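You operate a simulated robot arm through the tools that you are given. There is no shell and no other tool.

You run a simulated two-armed robot. Do the job below in one go: nothing can be reset, and whatever is moved stays where it is left.

## Task
Wind the orange cable in and seat its plug in the green cradle.
Fine: free the reel brake first, wind till the reel stops, then set the brake back on hold.

It is judged by the outcome, as a careful person would: the job done as asked, and still so three seconds after it is handed in. It fails if anything else is knocked over, pushed out of place, dropped, spilled or broken.

## Robot
Two 7-joint arms with fingered hands on one trunk that stands fixed in place. Base frame: the origin is at the foot of the trunk, x ahead of it, y to its left, z up. Lengths are in m, angles in rad, forces in N, time in s.
The left shoulder is at [0.06, 0.166, 0.976], the right one opposite. With the tool pointing down near the work surface each hand reaches from about 0.36 to 0.86 m from the base axis, measured 20 degrees to its own side. Payload 5 kg a hand.
The tool frame of a hand sits at the grasp point between the pads (the TCP): z along the fingers, y along the line on which they close. The tips reach 0.032 m beyond it. The gripper opens to 0.16 m; its body begins 0.089 m behind the TCP. The gripper is a hand of 3 fingers: y runs from the thumb to the fingers, the wrist lies at [0, 0, -0.267] in the tool frame.
Orientation is that of the tool frame in the base frame, as a unit quaternion [x, y, z, w]. With the fingers straight down and closing along the base's y, the tool's x points along the base's -x, its y along +y and its z along -z.

## Interface
- The arms move only by the tool jog_arm. It takes "left_moves", "right_moves" or both (then of equal length, played together; a hand with none holds still); each is a list of rows, each an object (a shift or turn left out is 0) with "xyz": the shift along the tool's x, y, z in units of 500 mm (1.0 is 500 mm), a list of three; "rot": the turn, a rotation vector about the tool's x, y, z in units of 60 degrees (1.0 is 60 degrees), a list of three. In form: [{"xyz": [dx, dy, dz], "rot": [rx, ry, rz]}, ...]. A call has 1 to 20 rows; each row is the pose to reach, as a shift and turn from the pose commanded when the call began, along the tool's axes at that moment. A call with a number of a shift or a turn outside -1 to 1 is refused whole. Each row takes 0.2 s and may step no farther than 0.05 m and 0.15 rad from the row before; otherwise, the whole call is refused. Where a pose cannot be reached the arm comes as near as it can. A force on the tool above 90 N (or 10 N above the force at the start of the call, whichever is more), or a blocked arm, ends the call early, and 0.2 s more pass. In this call time passes only in rows, and 0.2 s behind the last. It gives the time, the measured TCP pose, the force on the tool (base axes), the opening and the grip force at its end, in the units of the frame above (readings bear some noise), with the torque about the TCP (base axes, N m) and any sound that the robot's microphone picked up.
- Cameras (640 x 400 px; columns grow to the right, rows downward): "scene" is now at [0.0322, 0.053, 1.6155]; the picture's right is [0.64, -0.77, 0.00], its down [-0.55, -0.47, -0.69] and it looks along [0.53, 0.44, -0.72] (base axes); focal length 364 px, centre (320, 200). "left" rides on the left gripper at [-0.065, -0.004, -0.116] in its tool frame; the picture's right is [0.06, -1.00, 0.00], its down [0.87, 0.05, -0.49] and it looks along [0.49, 0.03, 0.87] (tool axes); focal length 261 px, centre (320, 200). "right" rides on the right gripper at [0.065, -0.004, -0.116] in its tool frame; the picture's right is [0.06, 1.00, 0.00], its down [-0.87, 0.05, -0.49] and it looks along [-0.49, 0.03, 0.87] (tool axes); focal length 261 px, centre (320, 200). There is no depth. A picture from a camera that has moved, and an enlarged one, comes with that camera's place and axes in the base frame and with its lens.
- capture(camera): a new picture of that camera. No time passes.
- slide_trunk(by): slides the trunk up (or, below 0, down) by that many m; the arms and the scene camera ride with it, the base frame stays. It gives what a move gives, with no picture.
- finger_targets(finger1, finger2, thumb_bend, hand): sets how far each is bent, from 0 (flat) to 100 (curled in); at 30 the hand is open as for a grip, at 70 the pads meet at the TCP. One left out holds its place. A second passes; each finger stops where it meets its share of the squeeze, and holds until it gets a number again. It is the only way to open and close the hand. It gives what a move gives, with no picture; readings hold the bend of each and the force on the fingers (four entries, about 0 where the hand has none), thumb and palm.
- turn_head(pan, tilt): turns the head with the scene camera to pan (to the left, within 1.501 rad either way) and tilt (down, from -0.506 to 1.204), counted from straight ahead of the robot. It gives what a move gives.
- inspect(camera, box): a new picture of the part [left, top, right, bottom] of that camera's present view, enlarged. No time passes.
- close_job(): hands the job in; it is judged then, once.

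Places have to be worked out from the pictures, the camera data and where the tool is seen. Open the grippers and draw the arms clear of the work before you hand the job in, unless the task says otherwise.

The tools are called after "Emit:" by a JSON object that holds its "name" and its "arguments". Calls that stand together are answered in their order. jog_arm: Moves the arms, as the interface text tells. Its arguments: {"type":"object","properties":{"left_moves":{"type":"array"},"right_moves":{"type":"array"}},"required":[]} The other tools are called the same way: slide_trunk (by) moves the trunk up or down; finger_targets (finger1, finger2, thumb_bend, hand) moves the fingers one by one; turn_head (pan, tilt) turns the head that bears the scene camera; capture (camera) takes a picture; inspect (camera, box) takes an enlarged picture of a part of a camera's view; close_job () hands the job in.

At the start:

```text
time: 0.0
left_ee_pos: [0.4529, 0.5814, 1.1434]
left_orientation: [0.0, 1.0, 0.0, 0.0]
left_force: [0.3, -0.9, -0.9]
left_torque: [0.0, -0.01, -0.02]
left_width: 0.1602
left_finger_force: 0.1
left_shape: jaw
left_bend: [30.0, 30.0, 30.0]
left_finger forces: [0.1, 0.0, 0.0, 0.0, 0.0, 0.1]
right_ee_pos: [0.5272, 0.0722, 1.1943]
right_orientation: [0.0, 1.0, 0.001, 0.001]
right_force: [-0.3, -0.1, 0.3]
right_torque: [-0.01, 0.01, -0.02]
right_width: 0.1601
right_finger_force: 0.1
right_shape: jaw
right_bend: [30.0, 30.0, 30.0]
right_finger forces: [0.1, 0.0, 0.0, 0.1, 0.0, 0.0]
trunk travel left (down, up): [-0.525, 0.065]
head pan, tilt (commanded): [0.7, 0.808]
```

scene: 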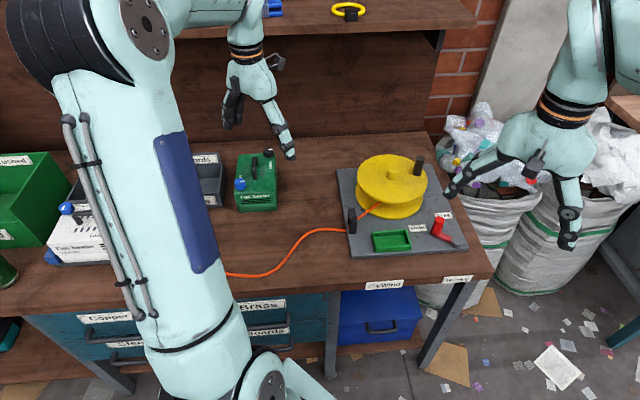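
right: 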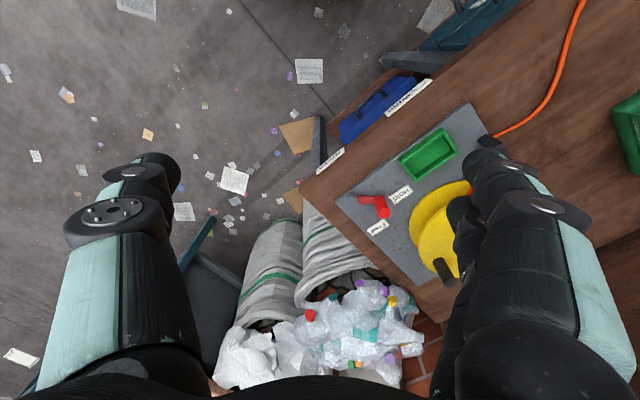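
left: 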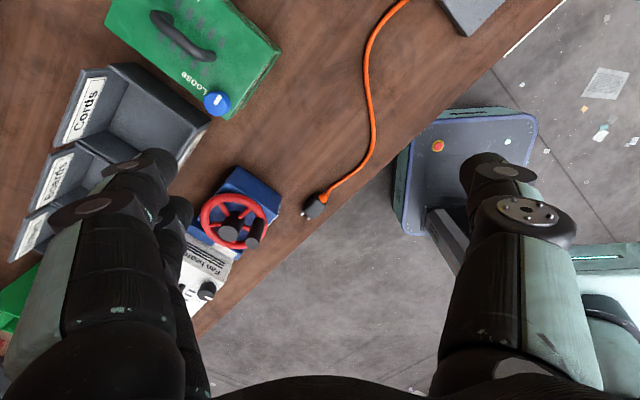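

I start by looking closely at the reel, its brake, and the plug before moving anything.

Emit:
{"name": "inspect", "arguments": {"camera": "scene", "box": [320, 130, 500, 270]}}

Emit:
{"name": "inspect", "arguments": {"camera": "right", "box": [320, 90, 520, 300]}}

Emit:
{"name": "inspect", "arguments": {"camera": "left", "box": [180, 120, 440, 300]}}

```text
2.86 times, centred on (410, 200) of scene
camera zoom: at [0.0322, 0.053, 1.6155], right [0.64, -0.77, 0.0], down [-0.55, -0.47, -0.69], along [0.53, 0.44, -0.72], focal length 1039 px, centre (63, 200)
```

zoom: 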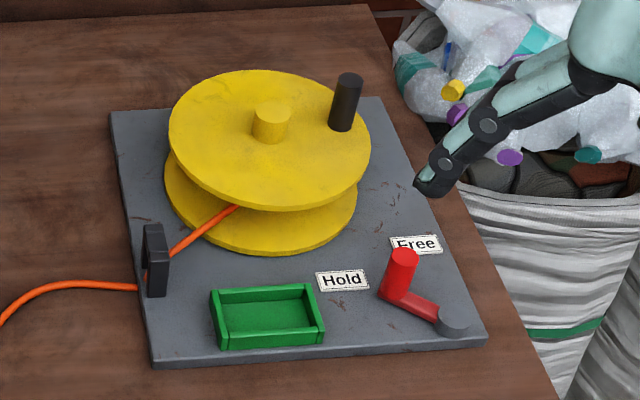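

```text
1.90 times, centred on (420, 195) of right
camera zoom: at [0.4617, 0.0683, 1.3099], right [-0.06, 1.0, 0.0], down [0.87, 0.05, 0.49], along [0.49, 0.03, -0.87], focal length 496 px, centre (130, 210)
```

zoom: 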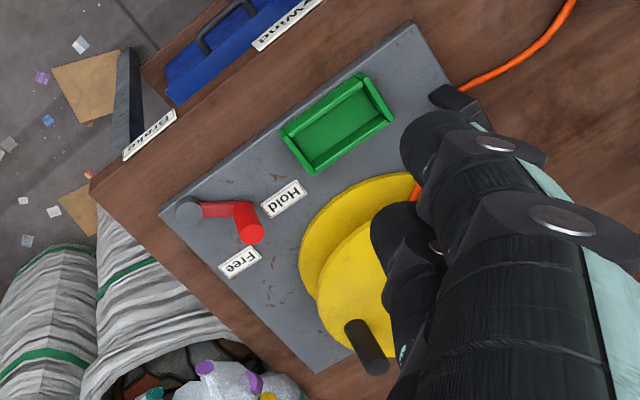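

```text
2.22 times, centred on (310, 210) of left
camera zoom: at [0.5176, 0.5783, 1.2576], right [-0.06, -1.0, 0.0], down [-0.87, 0.05, 0.49], along [-0.49, 0.03, -0.87], focal length 579 px, centre (342, 178)
```

zoom: 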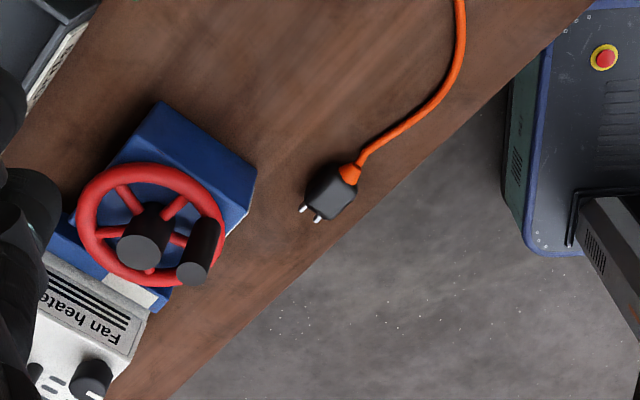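

The lever knob sits near "Hold", and the crank knob is on the reel rim. I inspect the bench-edge labels and the cable entry more closely for the winding direction.

Emit:
{"name": "inspect", "arguments": {"camera": "scene", "box": [340, 255, 500, 305]}}

Emit:
{"name": "inspect", "arguments": {"camera": "scene", "box": [345, 145, 435, 230]}}

Emit:
{"name": "inspect", "arguments": {"camera": "right", "box": [310, 60, 450, 200]}}

```text
4.00 times, centred on (420, 280) of scene
camera zoom: at [0.0322, 0.053, 1.6155], right [0.64, -0.77, 0.0], down [-0.55, -0.47, -0.69], along [0.53, 0.44, -0.72], focal length 1454 px, centre (-80, -120)
```

zoom: 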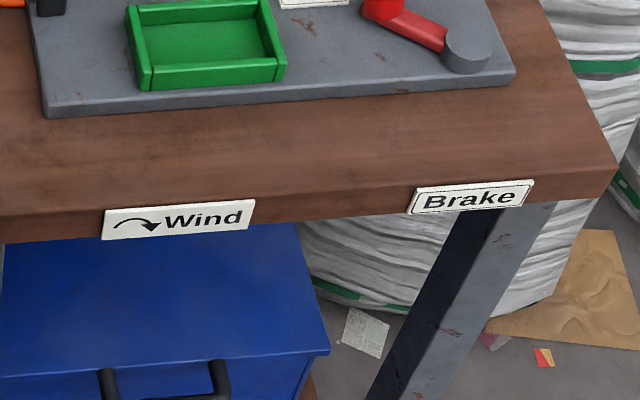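

```text
4.71 times, centred on (390, 188) of scene
camera zoom: at [0.0322, 0.053, 1.6155], right [0.64, -0.77, 0.0], down [-0.55, -0.47, -0.69], along [0.53, 0.44, -0.72], focal length 1711 px, centre (-9, 259)
```

zoom: 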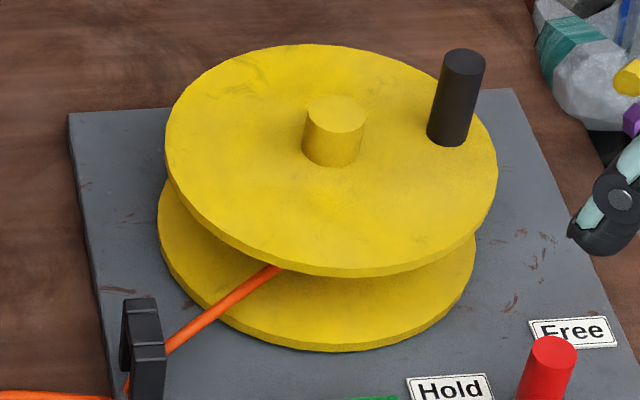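

```text
2.86 times, centred on (380, 130) of right
camera zoom: at [0.4617, 0.0683, 1.3099], right [-0.06, 1.0, 0.0], down [0.87, 0.05, 0.49], along [0.49, 0.03, -0.87], focal length 745 px, centre (149, 400)
```

zoom: 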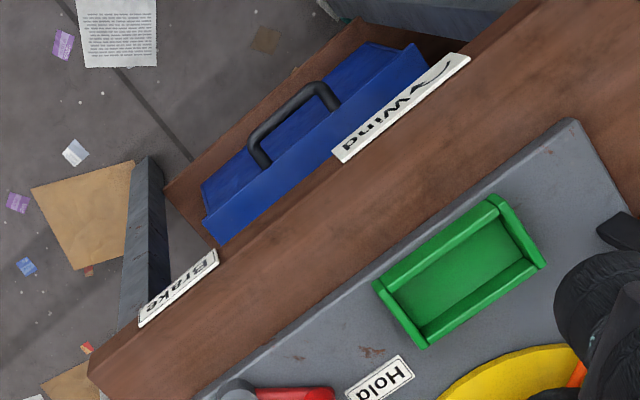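

The label on the bench edge shows a clockwise arrow for winding, the knob is at "Hold". I turn the head a bit to see the room around both arms before moving them.

Emit:
{"name": "turn_head", "arguments": {"pan": 0.3, "tilt": 0.75}}

Emit:
{"name": "capture", "arguments": {"camera": "scene"}}

```text
time: 0.9
left_ee_pos: [0.4522, 0.5821, 1.1431]
left_orientation: [0.0, 1.0, 0.0, 0.0]
left_force: [-0.8, 0.6, 0.3]
left_torque: [-0.01, 0.01, -0.01]
left_width: 0.1597
left_finger_force: 0.0
left_shape: jaw
left_bend: [30.0, 30.0, 30.0]
left_finger forces: [0.1, 0.0, 0.1, 0.1, 0.0, 0.0]
right_ee_pos: [0.5269, 0.0724, 1.1946]
right_orientation: [0.001, 1.0, 0.0, 0.0]
right_force: [-0.1, -0.5, 1.2]
right_torque: [0.01, -0.03, 0.0]
right_width: 0.1597
right_finger_force: 0.1
right_shape: jaw
right_bend: [30.0, 30.0, 30.0]
right_finger forces: [0.0, 0.0, 0.0, 0.1, 0.0, 0.0]
trunk travel left (down, up): [-0.525, 0.065]
head pan, tilt (commanded): [0.3, 0.75]
```

```text
taken
camera scene: at [0.0499, 0.0259, 1.6202], right [0.3, -0.95, 0.0], down [-0.65, -0.2, -0.73], along [0.7, 0.22, -0.68], focal length 364 px, centre (320, 200)
```

scene: 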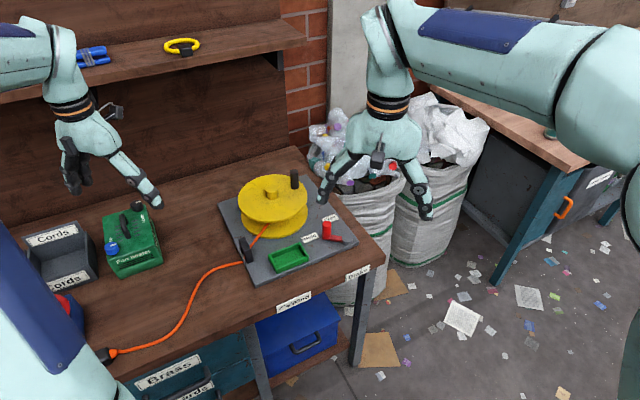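

The reel stands in front of a wall shelf, so I keep the hand low and tilted. I move the right hand a little aside and bring the left hand over the reel, tilted 30° forward so that its camera looks straight down.

Emit:
{"name": "jog_arm", "arguments": {"left_moves": [{"xyz": [-0.02, -0.06, 0.04], "rot": [0, 0, 0]}, {"xyz": [-0.06, -0.12, 0.08], "rot": [0, -0.1, 0]}, {"xyz": [-0.12, -0.18, 0.1], "rot": [0, -0.2, 0]}, {"xyz": [-0.18, -0.24, 0.1], "rot": [0, -0.3, 0]}, {"xyz": [-0.25, -0.29, 0.1], "rot": [0, -0.4, 0]}, {"xyz": [-0.33, -0.33, 0.1], "rot": [0, -0.5, 0]}, {"xyz": [-0.41, -0.36, 0.1], "rot": [0, -0.5, 0]}, {"xyz": [-0.46, -0.37, 0.1], "rot": [0, -0.5, 0]}], "right_moves": [{"xyz": [0, -0.06, 0]}, {"xyz": [0, -0.12, 0]}, {"xyz": [0, -0.18, 0]}, {"xyz": [0, -0.24, 0]}, {"xyz": [0, -0.3, 0]}, {"xyz": [0, -0.34, 0]}, {"xyz": [0, -0.38, 0]}, {"xyz": [0, -0.4, 0]}]}}

Emit:
{"name": "capture", "arguments": {"camera": "left"}}

Emit:
{"name": "capture", "arguments": {"camera": "right"}}

Emit:
{"name": "capture", "arguments": {"camera": "scene"}}

```text
time: 2.7
left_ee_pos: [0.6814, 0.3975, 1.093]
left_orientation: [0.0, 0.966, 0.0, 0.258]
left_force: [0.2, -0.9, -0.6]
left_torque: [0.01, 0.0, 0.0]
left_width: 0.1599
left_finger_force: 0.0
left_shape: jaw
left_bend: [30.0, 30.0, 30.0]
left_finger forces: [0.0, 0.1, 0.0, 0.1, 0.1, 0.0]
right_ee_pos: [0.5256, -0.1264, 1.1946]
right_orientation: [0.0, 1.0, 0.0, 0.0]
right_force: [0.8, -0.3, -0.3]
right_torque: [0.01, -0.02, -0.01]
right_width: 0.1599
right_finger_force: 0.1
right_shape: jaw
right_bend: [30.0, 30.0, 30.0]
right_finger forces: [0.1, 0.0, 0.0, 0.0, 0.1, 0.0]
trunk travel left (down, up): [-0.525, 0.065]
head pan, tilt (commanded): [0.3, 0.75]
```

```text
taken
camera left: at [0.68, 0.3949, 1.2247], right [-0.05, -1.0, -0.03], down [-1.0, 0.05, -0.01], along [0.01, 0.03, -1.0], focal length 261 px, centre (320, 200)
```

left: 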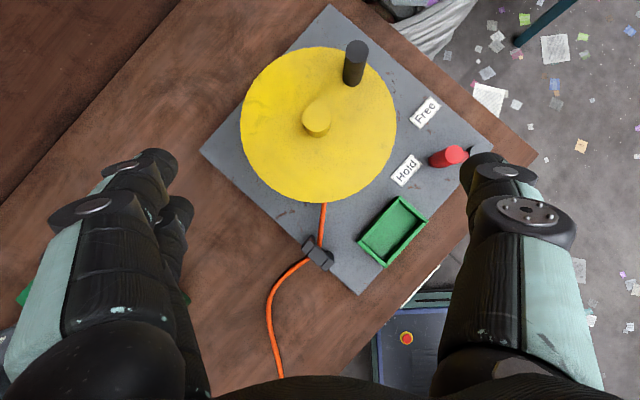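

```text
taken
camera right: at [0.461, -0.1304, 1.3105], right [-0.06, 1.0, 0.0], down [0.87, 0.05, 0.49], along [0.49, 0.03, -0.87], focal length 261 px, centre (320, 200)
```

right: 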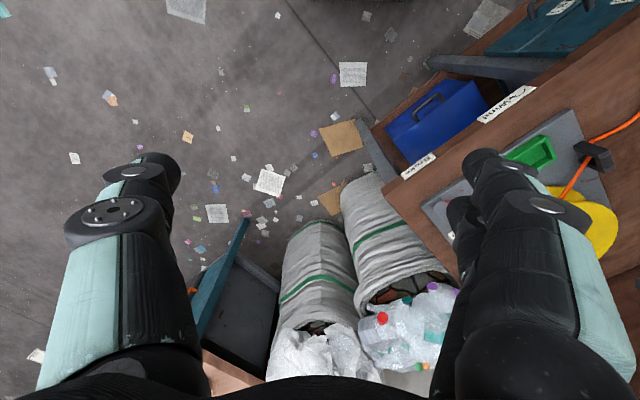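

```text
taken
camera scene: at [0.0501, 0.0257, 1.6202], right [0.3, -0.96, 0.0], down [-0.65, -0.2, -0.73], along [0.7, 0.22, -0.68], focal length 364 px, centre (320, 200)
```

scene: 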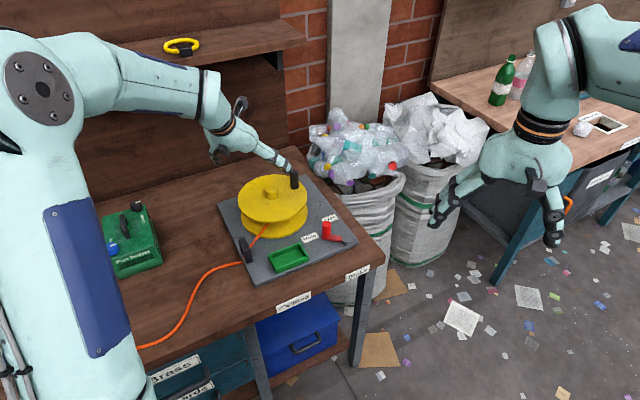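

Now I have a top-down view with the cable entering the reel. I enlarge it and the scene view to measure positions and the winding direction.

Emit:
{"name": "inspect", "arguments": {"camera": "left", "box": [200, 0, 500, 200]}}

Emit:
{"name": "inspect", "arguments": {"camera": "left", "box": [200, 140, 500, 330]}}

Emit:
{"name": "inspect", "arguments": {"camera": "scene", "box": [200, 160, 400, 300]}}

```text
2.00 times, centred on (350, 100) of left
camera zoom: at [0.68, 0.3949, 1.2247], right [-0.05, -1.0, -0.03], down [-1.0, 0.05, -0.01], along [0.01, 0.03, -1.0], focal length 521 px, centre (260, 400)
```

zoom: 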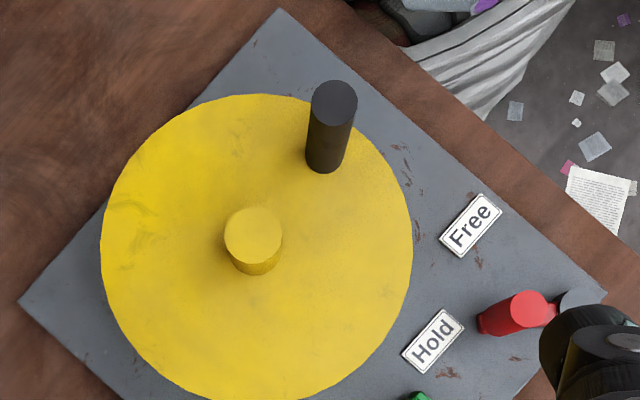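

```text
2.11 times, centred on (350, 235) of left
camera zoom: at [0.68, 0.3949, 1.2247], right [-0.05, -1.0, -0.03], down [-1.0, 0.05, -0.01], along [0.01, 0.03, -1.0], focal length 549 px, centre (257, 126)
```

zoom: 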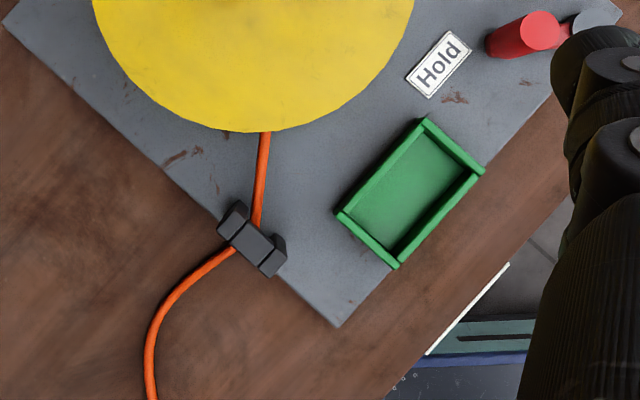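

```text
2.86 times, centred on (300, 230) of scene
camera zoom: at [0.0501, 0.0257, 1.6202], right [0.3, -0.96, 0.0], down [-0.65, -0.2, -0.73], along [0.7, 0.22, -0.68], focal length 1039 px, centre (377, 114)
```

zoom: 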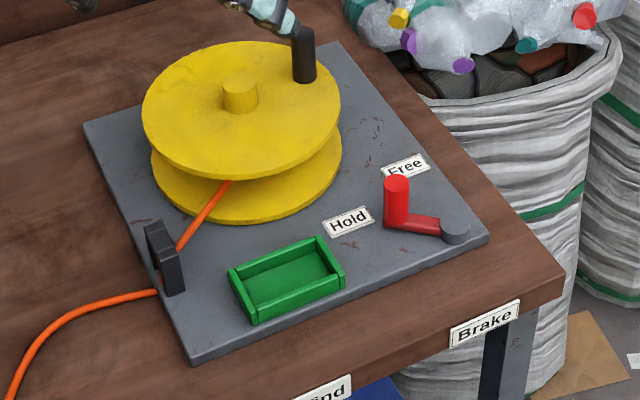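

Triangulated: brake knob top at about (0.737, 0.217, 0.861), brake pivot about (0.73, 0.154), plate top z≈0.80, reel axis (0.787, 0.404), crank knob top (0.848, 0.354, 0.935) with radius ≈0.079. I half-close the left hand and bring it upright above the brake knob.

Emit:
{"name": "finger_targets", "arguments": {"hand": "left", "finger1": 50, "finger2": 50, "thumb_bend": 50}}

Emit:
{"name": "jog_arm", "arguments": {"left_moves": [{"xyz": [0, -0.07, 0.04], "rot": [0, 0.1, 0]}, {"xyz": [0, -0.14, 0.08], "rot": [0, 0.2, 0]}, {"xyz": [0, -0.22, 0.12], "rot": [0, 0.3, 0]}, {"xyz": [0, -0.29, 0.17], "rot": [0, 0.4, 0]}, {"xyz": [0, -0.36, 0.215], "rot": [0, 0.5, 0]}]}}

Emit:
{"name": "capture", "arguments": {"camera": "left"}}

Emit:
{"name": "capture", "arguments": {"camera": "scene"}}

```text
time: 3.7
left_ee_pos: [0.6807, 0.3988, 1.0928]
left_orientation: [0.0, 0.966, 0.0, 0.258]
left_force: [0.0, -0.6, -0.1]
left_torque: [0.0, 0.01, -0.01]
left_width: 0.0881
left_finger_force: 0.1
left_shape: fingers
left_bend: [50.0, 50.0, 50.0]
left_finger forces: [0.1, 0.0, 0.0, 0.0, 0.1, 0.0]
right_ee_pos: [0.5265, -0.1257, 1.1951]
right_orientation: [0.001, 1.0, 0.001, -0.001]
right_force: [-0.6, -0.8, -0.8]
right_torque: [-0.02, -0.04, 0.0]
right_width: 0.16
right_finger_force: 0.1
right_shape: jaw
right_bend: [30.0, 30.0, 30.0]
right_finger forces: [0.0, 0.0, 0.0, 0.1, 0.0, 0.0]
trunk travel left (down, up): [-0.525, 0.065]
head pan, tilt (commanded): [0.3, 0.75]
```

```text
time: 4.9
left_ee_pos: [0.738, 0.2173, 0.9993]
left_orientation: [0.001, 1.0, 0.001, -0.001]
left_force: [-0.3, -0.9, 0.0]
left_torque: [-0.01, 0.0, -0.03]
left_width: 0.0878
left_finger_force: 0.1
left_shape: fingers
left_bend: [50.0, 50.0, 50.0]
left_finger forces: [0.0, 0.0, 0.0, 0.0, 0.0, 0.0]
right_ee_pos: [0.5279, -0.1262, 1.1925]
right_orientation: [0.001, 1.0, 0.001, 0.0]
right_force: [-0.2, -0.4, 0.8]
right_torque: [0.01, 0.02, 0.03]
right_width: 0.16
right_finger_force: 0.0
right_shape: jaw
right_bend: [30.0, 30.0, 30.0]
right_finger forces: [0.1, 0.0, 0.0, 0.0, 0.1, 0.0]
trunk travel left (down, up): [-0.525, 0.065]
head pan, tilt (commanded): [0.3, 0.75]
```

```text
taken
camera left: at [0.8027, 0.2126, 1.1137], right [-0.06, -1.0, 0.0], down [-0.87, 0.05, 0.49], along [-0.49, 0.03, -0.87], focal length 261 px, centre (320, 200)
```

left: 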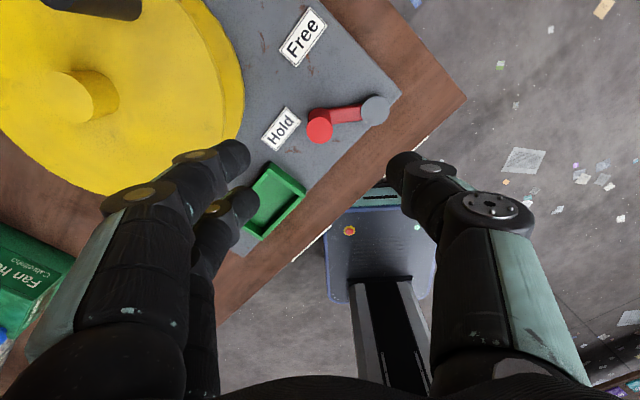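

```text
taken
camera scene: at [0.0513, 0.0243, 1.6202], right [0.3, -0.96, 0.0], down [-0.65, -0.2, -0.73], along [0.7, 0.22, -0.68], focal length 364 px, centre (320, 200)
```

scene: 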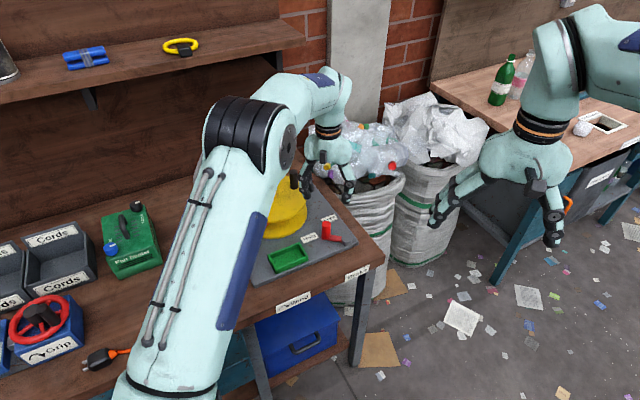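

The left camera now sees the lever and pivot clearly. I enlarge to refine the knob place, and check the other wheel's label near the plug.

Emit:
{"name": "inspect", "arguments": {"camera": "left", "box": [220, 0, 420, 240]}}

Emit:
{"name": "inspect", "arguments": {"camera": "scene", "box": [0, 260, 160, 400]}}

```text
1.67 times, centred on (320, 120) of left
camera zoom: at [0.8027, 0.2126, 1.1137], right [-0.06, -1.0, 0.0], down [-0.87, 0.05, 0.49], along [-0.49, 0.03, -0.87], focal length 434 px, centre (320, 333)
```

zoom: 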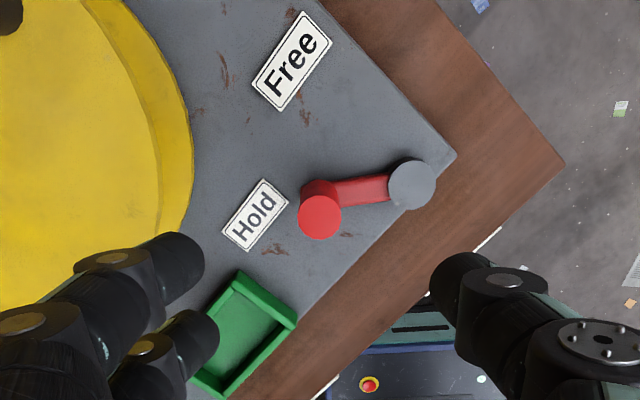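

```text
2.86 times, centred on (80, 330) of scene
camera zoom: at [0.0513, 0.0243, 1.6202], right [0.3, -0.96, 0.0], down [-0.65, -0.2, -0.73], along [0.7, 0.22, -0.68], focal length 1039 px, centre (1006, -171)
```

zoom: 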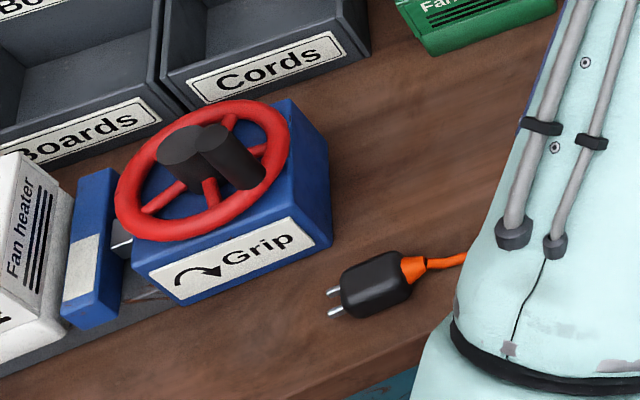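

The lever is at "Hold" (knob at (0.737, 0.217), pivot ≈(0.744, 0.156)) and must swing about 50° clockwise toward "Free". I yaw the left hand 60° so its closing line lies along the knob's travel.

Emit:
{"name": "jog_arm", "arguments": {"left_moves": [{"rot": [0, 0, -0.125]}, {"rot": [0, 0, -0.25]}, {"rot": [0, 0, -0.375]}, {"rot": [0, 0, -0.5]}, {"rot": [0, 0, -0.625]}, {"rot": [0, 0, -0.75]}, {"rot": [0, 0, -0.875]}, {"rot": [0, 0, -1.0]}]}}

Emit:
{"name": "capture", "arguments": {"camera": "left"}}

Emit:
{"name": "capture", "arguments": {"camera": "scene"}}

```text
time: 6.7
left_ee_pos: [0.737, 0.2171, 1.0001]
left_orientation: [-0.501, 0.866, 0.0, 0.0]
left_force: [-0.8, -0.1, 0.1]
left_torque: [0.01, -0.01, -0.01]
left_width: 0.0876
left_finger_force: 0.0
left_shape: fingers
left_bend: [50.0, 50.0, 50.0]
left_finger forces: [0.0, 0.0, 0.1, 0.1, 0.1, 0.0]
right_ee_pos: [0.5261, -0.1259, 1.1945]
right_orientation: [0.001, 1.0, 0.001, 0.0]
right_force: [-0.7, 0.6, 0.8]
right_torque: [0.02, 0.03, -0.03]
right_width: 0.1599
right_finger_force: 0.1
right_shape: jaw
right_bend: [30.0, 30.0, 30.0]
right_finger forces: [0.0, 0.1, 0.0, 0.0, 0.0, 0.0]
trunk travel left (down, up): [-0.525, 0.065]
head pan, tilt (commanded): [0.3, 0.75]
```

```text
taken
camera left: at [0.7721, 0.2717, 1.1145], right [0.83, -0.55, 0.0], down [-0.48, -0.73, 0.49], along [-0.27, -0.41, -0.87], focal length 261 px, centre (320, 200)
```

left: 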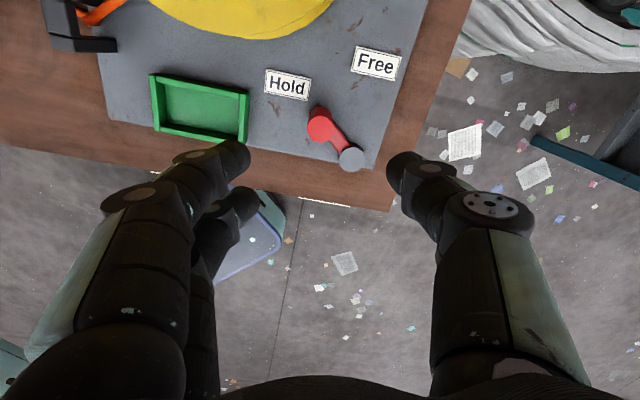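

```text
taken
camera scene: at [0.05, 0.0254, 1.6202], right [0.3, -0.96, 0.0], down [-0.65, -0.2, -0.73], along [0.7, 0.22, -0.68], focal length 364 px, centre (320, 200)
```

scene: 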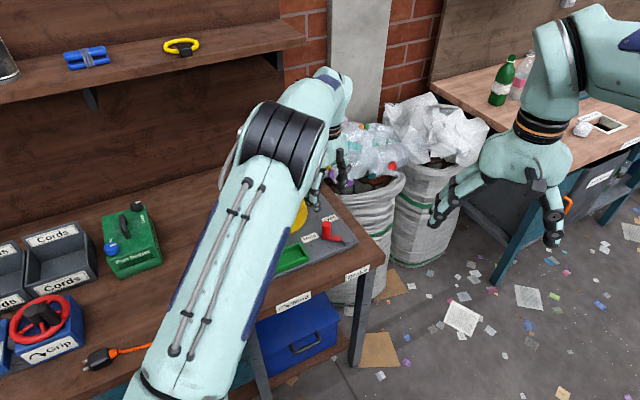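

The hand is centred above the brake knob. I lower it so the half-open fingers straddle the knob, tips staying above the plate.

Emit:
{"name": "jog_arm", "arguments": {"left_moves": [{"xyz": [0, 0, 0.07]}, {"xyz": [0, 0, 0.14]}, {"xyz": [0, 0, 0.2]}, {"xyz": [0, 0, 0.25]}, {"xyz": [0, 0, 0.295]}]}}

Emit:
{"name": "capture", "arguments": {"camera": "left"}}

Emit:
{"name": "inspect", "arguments": {"camera": "scene", "box": [260, 140, 400, 300]}}

```text
time: 7.9
left_ee_pos: [0.7402, 0.2176, 0.8511]
left_orientation: [-0.5, 0.866, 0.0, 0.0]
left_force: [0.1, 0.0, 0.0]
left_torque: [0.01, 0.05, -0.04]
left_width: 0.0875
left_finger_force: 0.0
left_shape: fingers
left_bend: [50.0, 50.0, 50.0]
left_finger forces: [0.0, 0.1, 0.0, 0.0, 0.1, 0.1]
right_ee_pos: [0.5268, -0.1251, 1.1953]
right_orientation: [0.0, 1.0, 0.0, 0.0]
right_force: [0.9, 0.0, -0.9]
right_torque: [0.01, -0.01, -0.04]
right_width: 0.1596
right_finger_force: 0.1
right_shape: jaw
right_bend: [30.0, 30.0, 30.0]
right_finger forces: [0.0, 0.0, 0.0, 0.0, 0.0, 0.0]
trunk travel left (down, up): [-0.525, 0.065]
head pan, tilt (commanded): [0.3, 0.75]
```

```text
taken
camera left: at [0.7744, 0.2729, 0.9666], right [0.83, -0.55, 0.0], down [-0.48, -0.73, 0.49], along [-0.27, -0.41, -0.87], focal length 261 px, centre (320, 200)
```

left: 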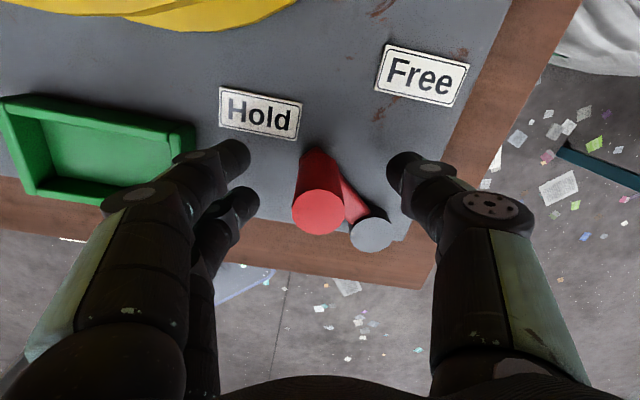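

```text
2.50 times, centred on (330, 220) of scene
camera zoom: at [0.0504, 0.0257, 1.6202], right [0.3, -0.96, 0.0], down [-0.65, -0.2, -0.73], along [0.7, 0.22, -0.68], focal length 909 px, centre (295, 150)
```

zoom: 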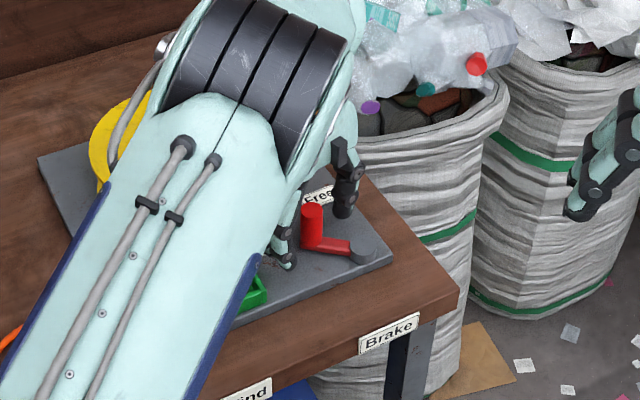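

The knob is centred between fingers and thumb. I close to a loose cage (bend 62) rather than squeezing.

Emit:
{"name": "finger_targets", "arguments": {"hand": "left", "finger1": 62, "finger2": 62, "thumb_bend": 62}}

Emit:
{"name": "capture", "arguments": {"camera": "left"}}

```text
time: 8.9
left_ee_pos: [0.7389, 0.2179, 0.8529]
left_orientation: [-0.5, 0.866, 0.0, 0.0]
left_force: [0.3, 0.0, 0.1]
left_torque: [-0.01, 0.0, 0.01]
left_width: 0.0406
left_finger_force: 0.1
left_shape: fingers
left_bend: [62.0, 62.0, 62.0]
left_finger forces: [0.0, 0.0, 0.0, 0.0, 0.0, 0.1]
right_ee_pos: [0.5266, -0.1257, 1.1949]
right_orientation: [0.001, 1.0, 0.0, 0.0]
right_force: [0.2, 0.0, 0.0]
right_torque: [0.0, 0.01, -0.01]
right_width: 0.1599
right_finger_force: 0.0
right_shape: jaw
right_bend: [30.0, 30.0, 30.0]
right_finger forces: [0.1, 0.0, 0.0, 0.0, 0.0, 0.1]
trunk travel left (down, up): [-0.525, 0.065]
head pan, tilt (commanded): [0.3, 0.75]
```

```text
taken
camera left: at [0.7742, 0.2728, 0.9673], right [0.83, -0.55, 0.0], down [-0.48, -0.73, 0.49], along [-0.27, -0.41, -0.87], focal length 261 px, centre (320, 200)
```

left: 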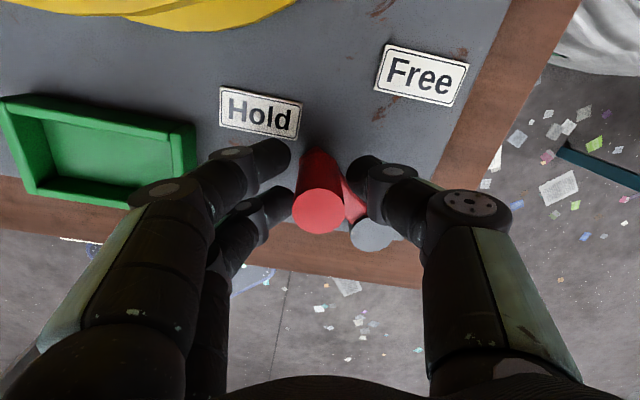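

The knob is caged. I push it along the arc around the pivot toward "Free", in small steps, stopping a bit short to check.

Emit:
{"name": "jog_arm", "arguments": {"left_moves": [{"xyz": [-0.006, -0.0096, 0]}, {"xyz": [-0.012, -0.0192, 0]}, {"xyz": [-0.016, -0.0292, 0]}, {"xyz": [-0.0197, -0.0392, 0]}, {"xyz": [-0.022, -0.05, 0]}, {"xyz": [-0.0237, -0.0602, 0]}, {"xyz": [-0.024, -0.071, 0]}, {"xyz": [-0.024, -0.0817, 0]}]}}

Emit:
{"name": "capture", "arguments": {"camera": "left"}}

```text
time: 10.7
left_ee_pos: [0.7775, 0.2079, 0.8521]
left_orientation: [-0.5, 0.866, 0.0, 0.0]
left_force: [0.9, 1.2, 0.0]
left_torque: [0.04, 0.05, 0.01]
left_width: 0.0404
left_finger_force: 0.6
left_shape: fingers
left_bend: [62.0, 61.0, 62.0]
left_finger forces: [0.7, 0.6, 0.0, 0.1, 0.0, 0.0]
right_ee_pos: [0.5267, -0.1257, 1.1945]
right_orientation: [0.001, 1.0, 0.0, 0.001]
right_force: [0.0, 0.0, -0.6]
right_torque: [0.02, 0.0, 0.02]
right_width: 0.1601
right_finger_force: 0.0
right_shape: jaw
right_bend: [30.0, 30.0, 30.0]
right_finger forces: [0.0, 0.0, 0.0, 0.0, 0.0, 0.1]
trunk travel left (down, up): [-0.525, 0.065]
head pan, tilt (commanded): [0.3, 0.75]
```

```text
taken
camera left: at [0.8138, 0.2618, 0.9667], right [0.83, -0.55, 0.0], down [-0.48, -0.73, 0.49], along [-0.27, -0.41, -0.87], focal length 261 px, centre (320, 200)
```

left: 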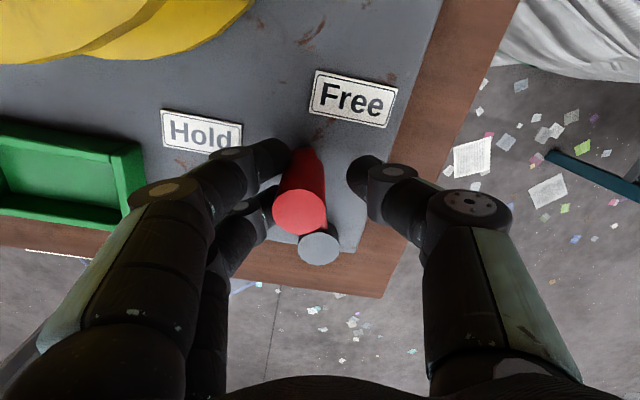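

The lever follows with about 1 N of push. I continue to the estimated "Free" end.

Emit:
{"name": "jog_arm", "arguments": {"left_moves": [{"xyz": [0.001, -0.009, 0]}, {"xyz": [0.003, -0.018, 0]}, {"xyz": [0.005, -0.027, 0]}, {"xyz": [0.007, -0.0348, 0]}]}}

Emit:
{"name": "capture", "arguments": {"camera": "left"}}

```text
time: 11.7
left_ee_pos: [0.7895, 0.1938, 0.8522]
left_orientation: [-0.5, 0.866, -0.001, 0.0]
left_force: [0.0, 0.5, 0.1]
left_torque: [0.01, 0.03, -0.01]
left_width: 0.0409
left_finger_force: 0.1
left_shape: fingers
left_bend: [62.0, 62.0, 62.0]
left_finger forces: [0.1, 0.1, 0.0, 0.0, 0.0, 0.0]
right_ee_pos: [0.526, -0.126, 1.1943]
right_orientation: [0.001, 1.0, 0.0, 0.0]
right_force: [-0.4, 0.6, 0.2]
right_torque: [-0.01, -0.01, 0.02]
right_width: 0.16
right_finger_force: 0.0
right_shape: jaw
right_bend: [30.0, 30.0, 30.0]
right_finger forces: [0.1, 0.1, 0.1, 0.0, 0.0, 0.0]
trunk travel left (down, up): [-0.525, 0.065]
head pan, tilt (commanded): [0.3, 0.75]
```

```text
taken
camera left: at [0.8272, 0.249, 0.9667], right [0.83, -0.55, 0.0], down [-0.48, -0.73, 0.49], along [-0.27, -0.41, -0.87], focal length 261 px, centre (320, 200)
```

left: 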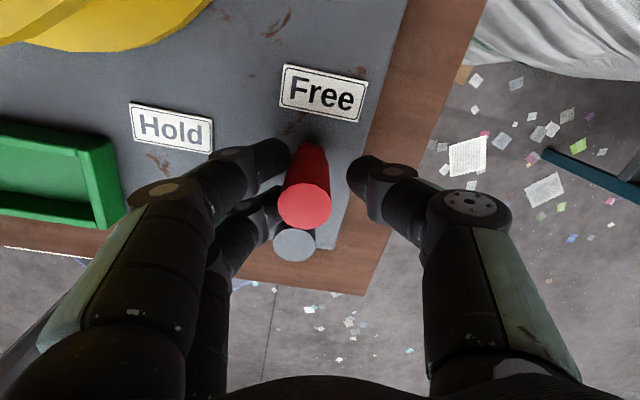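

The lever now points at about 47°, right at "Free". I nudge a little further in tiny steps to feel whether it is at its stop.

Emit:
{"name": "jog_arm", "arguments": {"left_moves": [{"xyz": [0.0015, -0.005, 0]}, {"xyz": [0.003, -0.01, 0]}]}}

Emit:
{"name": "inspect", "arguments": {"camera": "left", "box": [120, 40, 440, 280]}}

```text
time: 12.3
left_ee_pos: [0.7935, 0.1925, 0.8523]
left_orientation: [-0.5, 0.866, 0.0, 0.0]
left_force: [-1.8, 0.6, 1.0]
left_torque: [0.05, 0.04, 0.07]
left_width: 0.0425
left_finger_force: 0.7
left_shape: fingers
left_bend: [61.0, 62.0, 62.0]
left_finger forces: [1.7, 0.2, 0.1, 0.0, 0.0, 0.0]
right_ee_pos: [0.5263, -0.1251, 1.1947]
right_orientation: [0.0, 1.0, 0.0, 0.001]
right_force: [0.5, 0.1, -0.3]
right_torque: [-0.02, -0.01, 0.0]
right_width: 0.1598
right_finger_force: 0.0
right_shape: jaw
right_bend: [30.0, 30.0, 30.0]
right_finger forces: [0.0, 0.1, 0.1, 0.1, 0.1, 0.0]
trunk travel left (down, up): [-0.525, 0.065]
head pan, tilt (commanded): [0.3, 0.75]
```

```text
1.67 times, centred on (280, 160) of left
camera zoom: at [0.8301, 0.247, 0.9671], right [0.83, -0.55, 0.0], down [-0.48, -0.73, 0.49], along [-0.27, -0.41, -0.87], focal length 434 px, centre (387, 267)
```

zoom: 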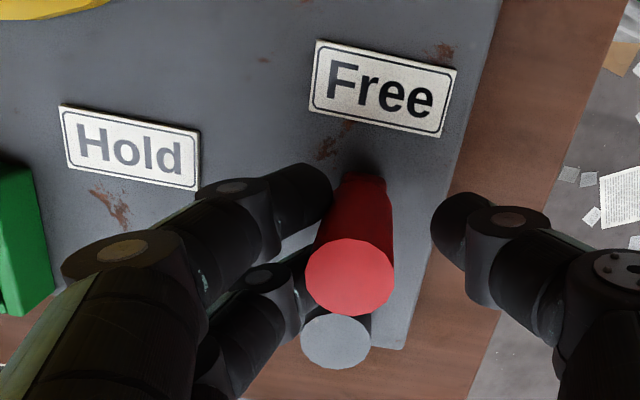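

The knob did not move further while a finger pressed harder, so the lever is at its "Free" stop. I open the fingers and lift straight up.

Emit:
{"name": "finger_targets", "arguments": {"hand": "left", "finger1": 48, "finger2": 48, "thumb_bend": 48}}

Emit:
{"name": "jog_arm", "arguments": {"left_moves": [{"xyz": [0, 0, -0.05]}, {"xyz": [0, 0, -0.12]}, {"xyz": [0, 0, -0.2]}, {"xyz": [0, 0, -0.28]}, {"xyz": [0, 0, -0.32]}]}}

Emit:
{"name": "capture", "arguments": {"camera": "left"}}

```text
time: 13.3
left_ee_pos: [0.7947, 0.1913, 0.8531]
left_orientation: [-0.5, 0.866, 0.0, 0.001]
left_force: [1.0, -0.4, 0.4]
left_torque: [0.01, -0.02, 0.01]
left_width: 0.0947
left_finger_force: 0.1
left_shape: fingers
left_bend: [48.0, 48.0, 48.0]
left_finger forces: [0.0, 0.0, 0.0, 0.0, 0.0, 0.0]
right_ee_pos: [0.5265, -0.126, 1.1946]
right_orientation: [0.001, 1.0, 0.0, 0.001]
right_force: [0.3, 0.0, 0.9]
right_torque: [0.0, 0.03, -0.01]
right_width: 0.1596
right_finger_force: 0.1
right_shape: jaw
right_bend: [30.0, 30.0, 30.0]
right_finger forces: [0.1, 0.1, 0.1, 0.0, 0.1, 0.0]
trunk travel left (down, up): [-0.525, 0.065]
head pan, tilt (commanded): [0.3, 0.75]
```

```text
time: 14.5
left_ee_pos: [0.7946, 0.1934, 1.0125]
left_orientation: [-0.5, 0.866, 0.0, 0.001]
left_force: [0.5, -0.1, 0.1]
left_torque: [0.02, 0.01, 0.01]
left_width: 0.0949
left_finger_force: 0.1
left_shape: fingers
left_bend: [48.0, 48.0, 48.0]
left_finger forces: [0.1, 0.1, 0.0, 0.0, 0.0, 0.0]
right_ee_pos: [0.5261, -0.1261, 1.1946]
right_orientation: [0.001, 1.0, 0.001, 0.0]
right_force: [0.3, -0.2, 0.2]
right_torque: [-0.01, -0.01, -0.02]
right_width: 0.1597
right_finger_force: 0.1
right_shape: jaw
right_bend: [30.0, 30.0, 30.0]
right_finger forces: [0.0, 0.1, 0.0, 0.0, 0.0, 0.0]
trunk travel left (down, up): [-0.525, 0.065]
head pan, tilt (commanded): [0.3, 0.75]
```

```text
taken
camera left: at [0.8302, 0.2474, 1.1273], right [0.83, -0.55, 0.0], down [-0.48, -0.73, 0.49], along [-0.27, -0.41, -0.87], focal length 261 px, centre (320, 200)
```

left: 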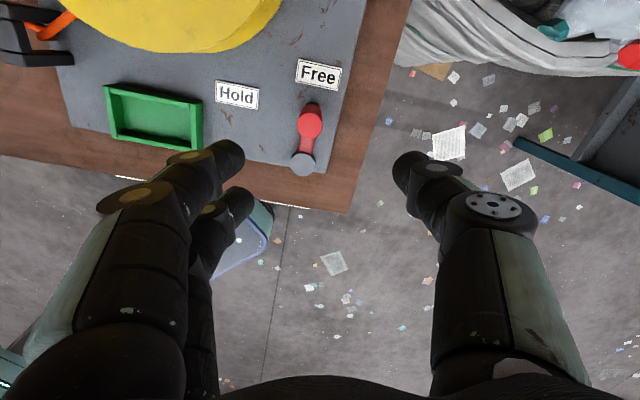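

Brake is at "Free". Next I un-yaw the hand while moving over toward the crank knob.

Emit:
{"name": "jog_arm", "arguments": {"left_moves": [{"xyz": [-0.02, 0.01, -0.03], "rot": [0, 0, 0.125]}, {"xyz": [-0.04, 0.02, -0.06], "rot": [0, 0, 0.25]}, {"xyz": [-0.07, 0.035, -0.075], "rot": [0, 0, 0.375]}, {"xyz": [-0.1, 0.05, -0.075], "rot": [0, 0, 0.5]}, {"xyz": [-0.13, 0.065, -0.075], "rot": [0, 0, 0.625]}, {"xyz": [-0.155, 0.08, -0.075], "rot": [0, 0, 0.75]}, {"xyz": [-0.175, 0.09, -0.075], "rot": [0, 0, 0.875]}, {"xyz": [-0.19, 0.098, -0.075], "rot": [0, 0, 1.0]}]}}

```text
time: 16.3
left_ee_pos: [0.7937, 0.2925, 1.0482]
left_orientation: [0.002, 1.0, 0.0, 0.0]
left_force: [-0.2, -0.2, 0.0]
left_torque: [0.0, 0.0, 0.01]
left_width: 0.0947
left_finger_force: 0.0
left_shape: fingers
left_bend: [48.0, 48.0, 48.0]
left_finger forces: [0.0, 0.1, 0.1, 0.0, 0.0, 0.0]
left hand out of reach, approached as far as the arm can: row 6, 7, 8
right_ee_pos: [0.5273, -0.1245, 1.1945]
right_orientation: [0.001, 1.0, 0.0, 0.0]
right_force: [-0.7, -0.1, 0.3]
right_torque: [-0.03, 0.0, 0.01]
right_width: 0.16
right_finger_force: 0.0
right_shape: jaw
right_bend: [30.0, 30.0, 30.0]
right_finger forces: [0.0, 0.0, 0.0, 0.0, 0.1, 0.1]
trunk travel left (down, up): [-0.525, 0.065]
head pan, tilt (commanded): [0.3, 0.75]
```

At vertical it touches its reach limit, as expected. I tilt the tool 30° forward and move over the crank knob, staying above it.

Emit:
{"name": "jog_arm", "arguments": {"left_moves": [{"xyz": [0, 0.03, 0], "rot": [0, -0.125, 0]}, {"xyz": [0, 0.06, 0], "rot": [0, -0.25, 0]}, {"xyz": [0, 0.09, 0.01], "rot": [0, -0.375, 0]}, {"xyz": [0, 0.115, 0.02], "rot": [0, -0.5, 0]}, {"xyz": [-0.04, 0.115, 0.03], "rot": [0, -0.5, 0]}, {"xyz": [-0.09, 0.115, 0.04], "rot": [0, -0.5, 0]}]}}

Emit:
{"name": "capture", "arguments": {"camera": "left"}}

Emit:
{"name": "capture", "arguments": {"camera": "scene"}}

```text
time: 17.7
left_ee_pos: [0.8394, 0.3495, 1.0273]
left_orientation: [0.0, 0.966, -0.001, 0.259]
left_force: [0.0, 0.4, 0.4]
left_torque: [-0.01, 0.0, 0.01]
left_width: 0.0955
left_finger_force: 0.0
left_shape: fingers
left_bend: [48.0, 48.0, 48.0]
left_finger forces: [0.1, 0.1, 0.0, 0.0, 0.1, 0.0]
right_ee_pos: [0.527, -0.1246, 1.1946]
right_orientation: [0.001, 1.0, 0.0, 0.0]
right_force: [0.6, 0.2, -0.3]
right_torque: [-0.02, 0.02, 0.02]
right_width: 0.1599
right_finger_force: 0.1
right_shape: jaw
right_bend: [30.0, 30.0, 30.0]
right_finger forces: [0.0, 0.1, 0.0, 0.1, 0.0, 0.0]
trunk travel left (down, up): [-0.525, 0.065]
head pan, tilt (commanded): [0.3, 0.75]
```

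```text
taken
camera left: at [0.8372, 0.3455, 1.1591], right [-0.05, -1.0, -0.03], down [-1.0, 0.05, -0.01], along [0.01, 0.03, -1.0], focal length 261 px, centre (320, 200)
```

left: 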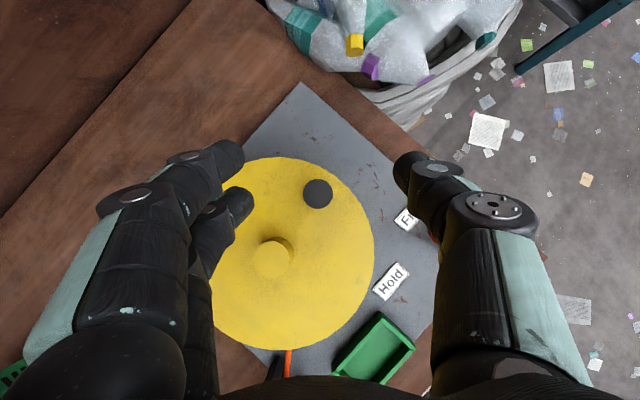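

```text
taken
camera scene: at [0.0504, 0.0263, 1.6202], right [0.3, -0.96, 0.0], down [-0.65, -0.2, -0.73], along [0.7, 0.22, -0.68], focal length 364 px, centre (320, 200)
```

scene: 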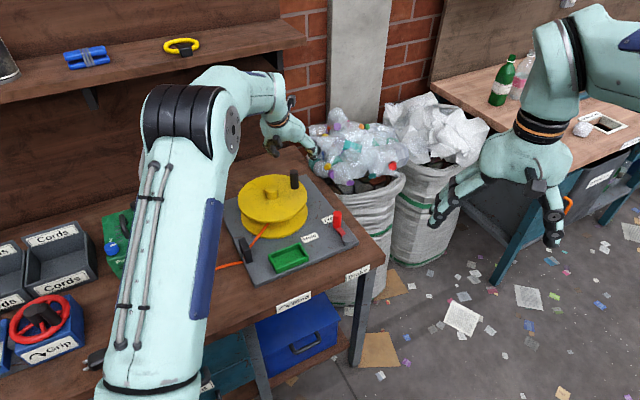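

The crank knob is at about (0.8455, 0.354) and the axis at (0.785, 0.402), radius ≈0.078. I descend so the pads straddle the knob at mid-height.

Emit:
{"name": "jog_arm", "arguments": {"left_moves": [{"xyz": [0.02, 0.009, 0.05]}, {"xyz": [0.05, 0.009, 0.1]}, {"xyz": [0.08, 0.009, 0.155]}, {"xyz": [0.105, 0.009, 0.2058]}]}}

Emit:
{"name": "capture", "arguments": {"camera": "left"}}

Emit:
{"name": "inspect", "arguments": {"camera": "scene", "box": [200, 60, 400, 300]}}

```text
time: 18.7
left_ee_pos: [0.8471, 0.3539, 0.9212]
left_orientation: [0.002, 0.964, 0.002, 0.266]
left_force: [-4.2, -1.6, 33.8]
left_torque: [2.12, 0.15, 0.29]
left_width: 0.0953
left_finger_force: 16.9
left_shape: fingers
left_bend: [48.0, 49.0, 48.0]
left_finger forces: [0.0, 33.9, 0.0, 0.0, 0.1, 0.0]
right_ee_pos: [0.523, -0.1266, 1.197]
right_orientation: [0.001, 1.0, 0.001, 0.002]
right_force: [-0.5, -0.4, 0.0]
right_torque: [-0.01, -0.01, 0.01]
right_width: 0.16
right_finger_force: 0.0
right_shape: jaw
right_bend: [30.0, 30.0, 30.0]
right_finger forces: [0.0, 0.1, 0.1, 0.1, 0.0, 0.0]
trunk travel left (down, up): [-0.525, 0.065]
head pan, tilt (commanded): [0.3, 0.75]
```

```text
taken
camera left: at [0.843, 0.3482, 1.0534], right [-0.06, -1.0, -0.04], down [-1.0, 0.06, -0.02], along [0.03, 0.04, -1.0], focal length 261 px, centre (320, 200)
```

left: 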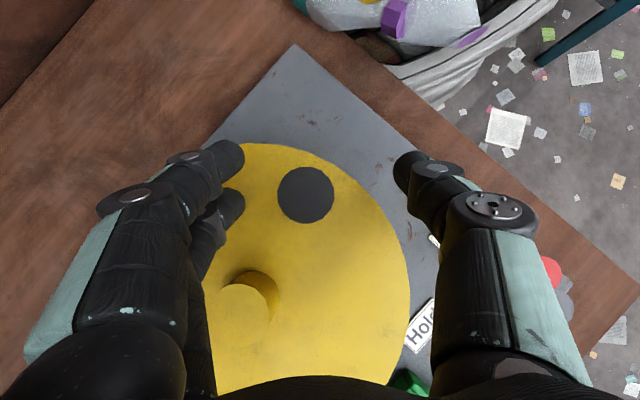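

```text
1.67 times, centred on (300, 180) of scene
camera zoom: at [0.0459, 0.0237, 1.6212], right [0.3, -0.96, 0.0], down [-0.65, -0.2, -0.73], along [0.7, 0.22, -0.68], focal length 606 px, centre (353, 233)
```

zoom: 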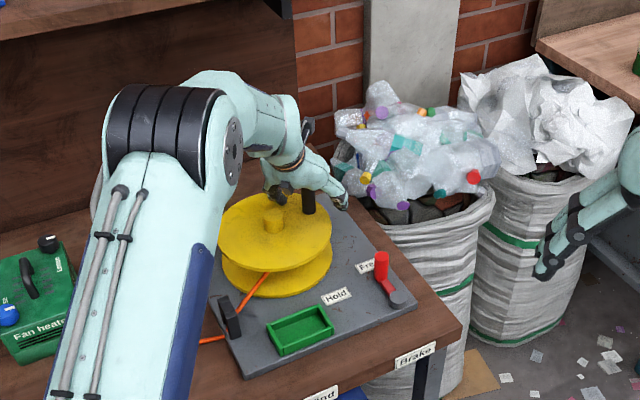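

Finger 2's tip is pressing on the flange (34 N), so this is too low. I raise the hand 2.2 cm at once.

Emit:
{"name": "jog_arm", "arguments": {"left_moves": [{"xyz": [-0.011, 0, -0.019]}, {"xyz": [-0.022, 0, -0.038]}]}}

Emit:
{"name": "capture", "arguments": {"camera": "left"}}

```text
time: 19.3
left_ee_pos: [0.8445, 0.3523, 0.9312]
left_orientation: [-0.001, 0.967, -0.001, 0.256]
left_force: [0.1, -0.1, 1.2]
left_torque: [0.04, 0.02, -0.02]
left_width: 0.0952
left_finger_force: 0.1
left_shape: fingers
left_bend: [48.0, 48.0, 48.0]
left_finger forces: [0.0, 0.0, 0.0, 0.1, 0.0, 0.0]
right_ee_pos: [0.5253, -0.1249, 1.1955]
right_orientation: [0.0, 1.0, 0.001, 0.001]
right_force: [-0.2, -0.2, -0.2]
right_torque: [0.01, -0.01, 0.0]
right_width: 0.1598
right_finger_force: 0.0
right_shape: jaw
right_bend: [30.0, 30.0, 30.0]
right_finger forces: [0.1, 0.1, 0.1, 0.0, 0.0, 0.1]
trunk travel left (down, up): [-0.525, 0.065]
head pan, tilt (commanded): [0.3, 0.75]
```

```text
taken
camera left: at [0.8431, 0.349, 1.063], right [-0.05, -1.0, -0.03], down [-1.0, 0.05, 0.0], along [0.01, 0.03, -1.0], focal length 261 px, centre (320, 200)
```

left: 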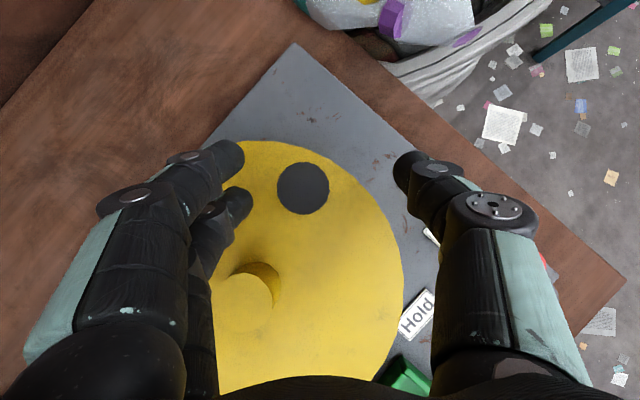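

Force is gone at z≈0.931. The knob now sits about 8 mm toward the fingers, so I centre on it (knob ≈(0.8505, 0.361)) before closing.

Emit:
{"name": "jog_arm", "arguments": {"left_moves": [{"xyz": [-0.0104, 0.017, 0.006]}]}}

Emit:
{"name": "finger_targets", "arguments": {"hand": "left", "finger1": 60, "finger2": 60, "thumb_bend": 60}}

Emit:
{"name": "capture", "arguments": {"camera": "left"}}

```text
time: 19.7
left_ee_pos: [0.8522, 0.3614, 0.9346]
left_orientation: [-0.002, 0.966, 0.001, 0.26]
left_force: [-0.6, -0.2, 0.9]
left_torque: [0.01, -0.01, 0.03]
left_width: 0.0953
left_finger_force: 0.2
left_shape: fingers
left_bend: [48.0, 48.0, 48.0]
left_finger forces: [0.1, 0.0, 0.0, 0.0, 0.1, 0.0]
right_ee_pos: [0.5258, -0.126, 1.1951]
right_orientation: [0.002, 1.0, 0.001, 0.0]
right_force: [-0.4, -0.5, 0.7]
right_torque: [-0.03, 0.0, 0.0]
right_width: 0.1599
right_finger_force: 0.0
right_shape: jaw
right_bend: [30.0, 30.0, 30.0]
right_finger forces: [0.0, 0.0, 0.1, 0.1, 0.0, 0.0]
trunk travel left (down, up): [-0.525, 0.065]
head pan, tilt (commanded): [0.3, 0.75]
```

```text
time: 20.7
left_ee_pos: [0.8527, 0.3603, 0.9336]
left_orientation: [0.0, 0.966, 0.001, 0.258]
left_force: [-0.8, -0.2, 0.6]
left_torque: [0.03, -0.04, 0.0]
left_width: 0.0482
left_finger_force: 0.0
left_shape: fingers
left_bend: [60.0, 60.0, 60.0]
left_finger forces: [0.1, 0.0, 0.0, 0.1, 0.0, 0.1]
right_ee_pos: [0.5272, -0.1248, 1.1952]
right_orientation: [0.001, 1.0, 0.0, 0.0]
right_force: [-0.2, -1.0, -0.2]
right_torque: [-0.01, 0.0, -0.02]
right_width: 0.1599
right_finger_force: 0.1
right_shape: jaw
right_bend: [30.0, 30.0, 30.0]
right_finger forces: [0.0, 0.1, 0.1, 0.0, 0.0, 0.0]
trunk travel left (down, up): [-0.525, 0.065]
head pan, tilt (commanded): [0.3, 0.75]
```

```text
taken
camera left: at [0.8501, 0.3569, 1.0661], right [-0.05, -1.0, -0.03], down [-1.0, 0.05, -0.01], along [0.01, 0.03, -1.0], focal length 261 px, centre (320, 200)
```

left: 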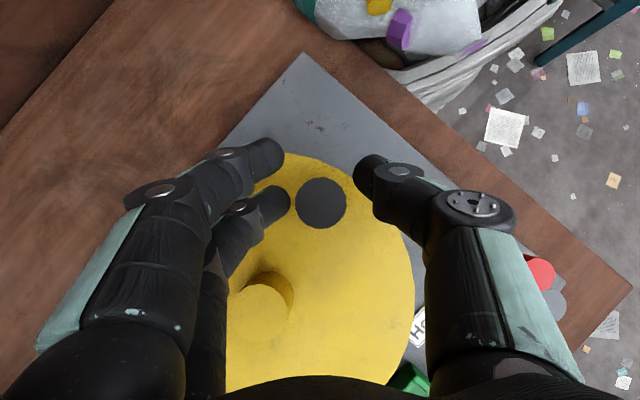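

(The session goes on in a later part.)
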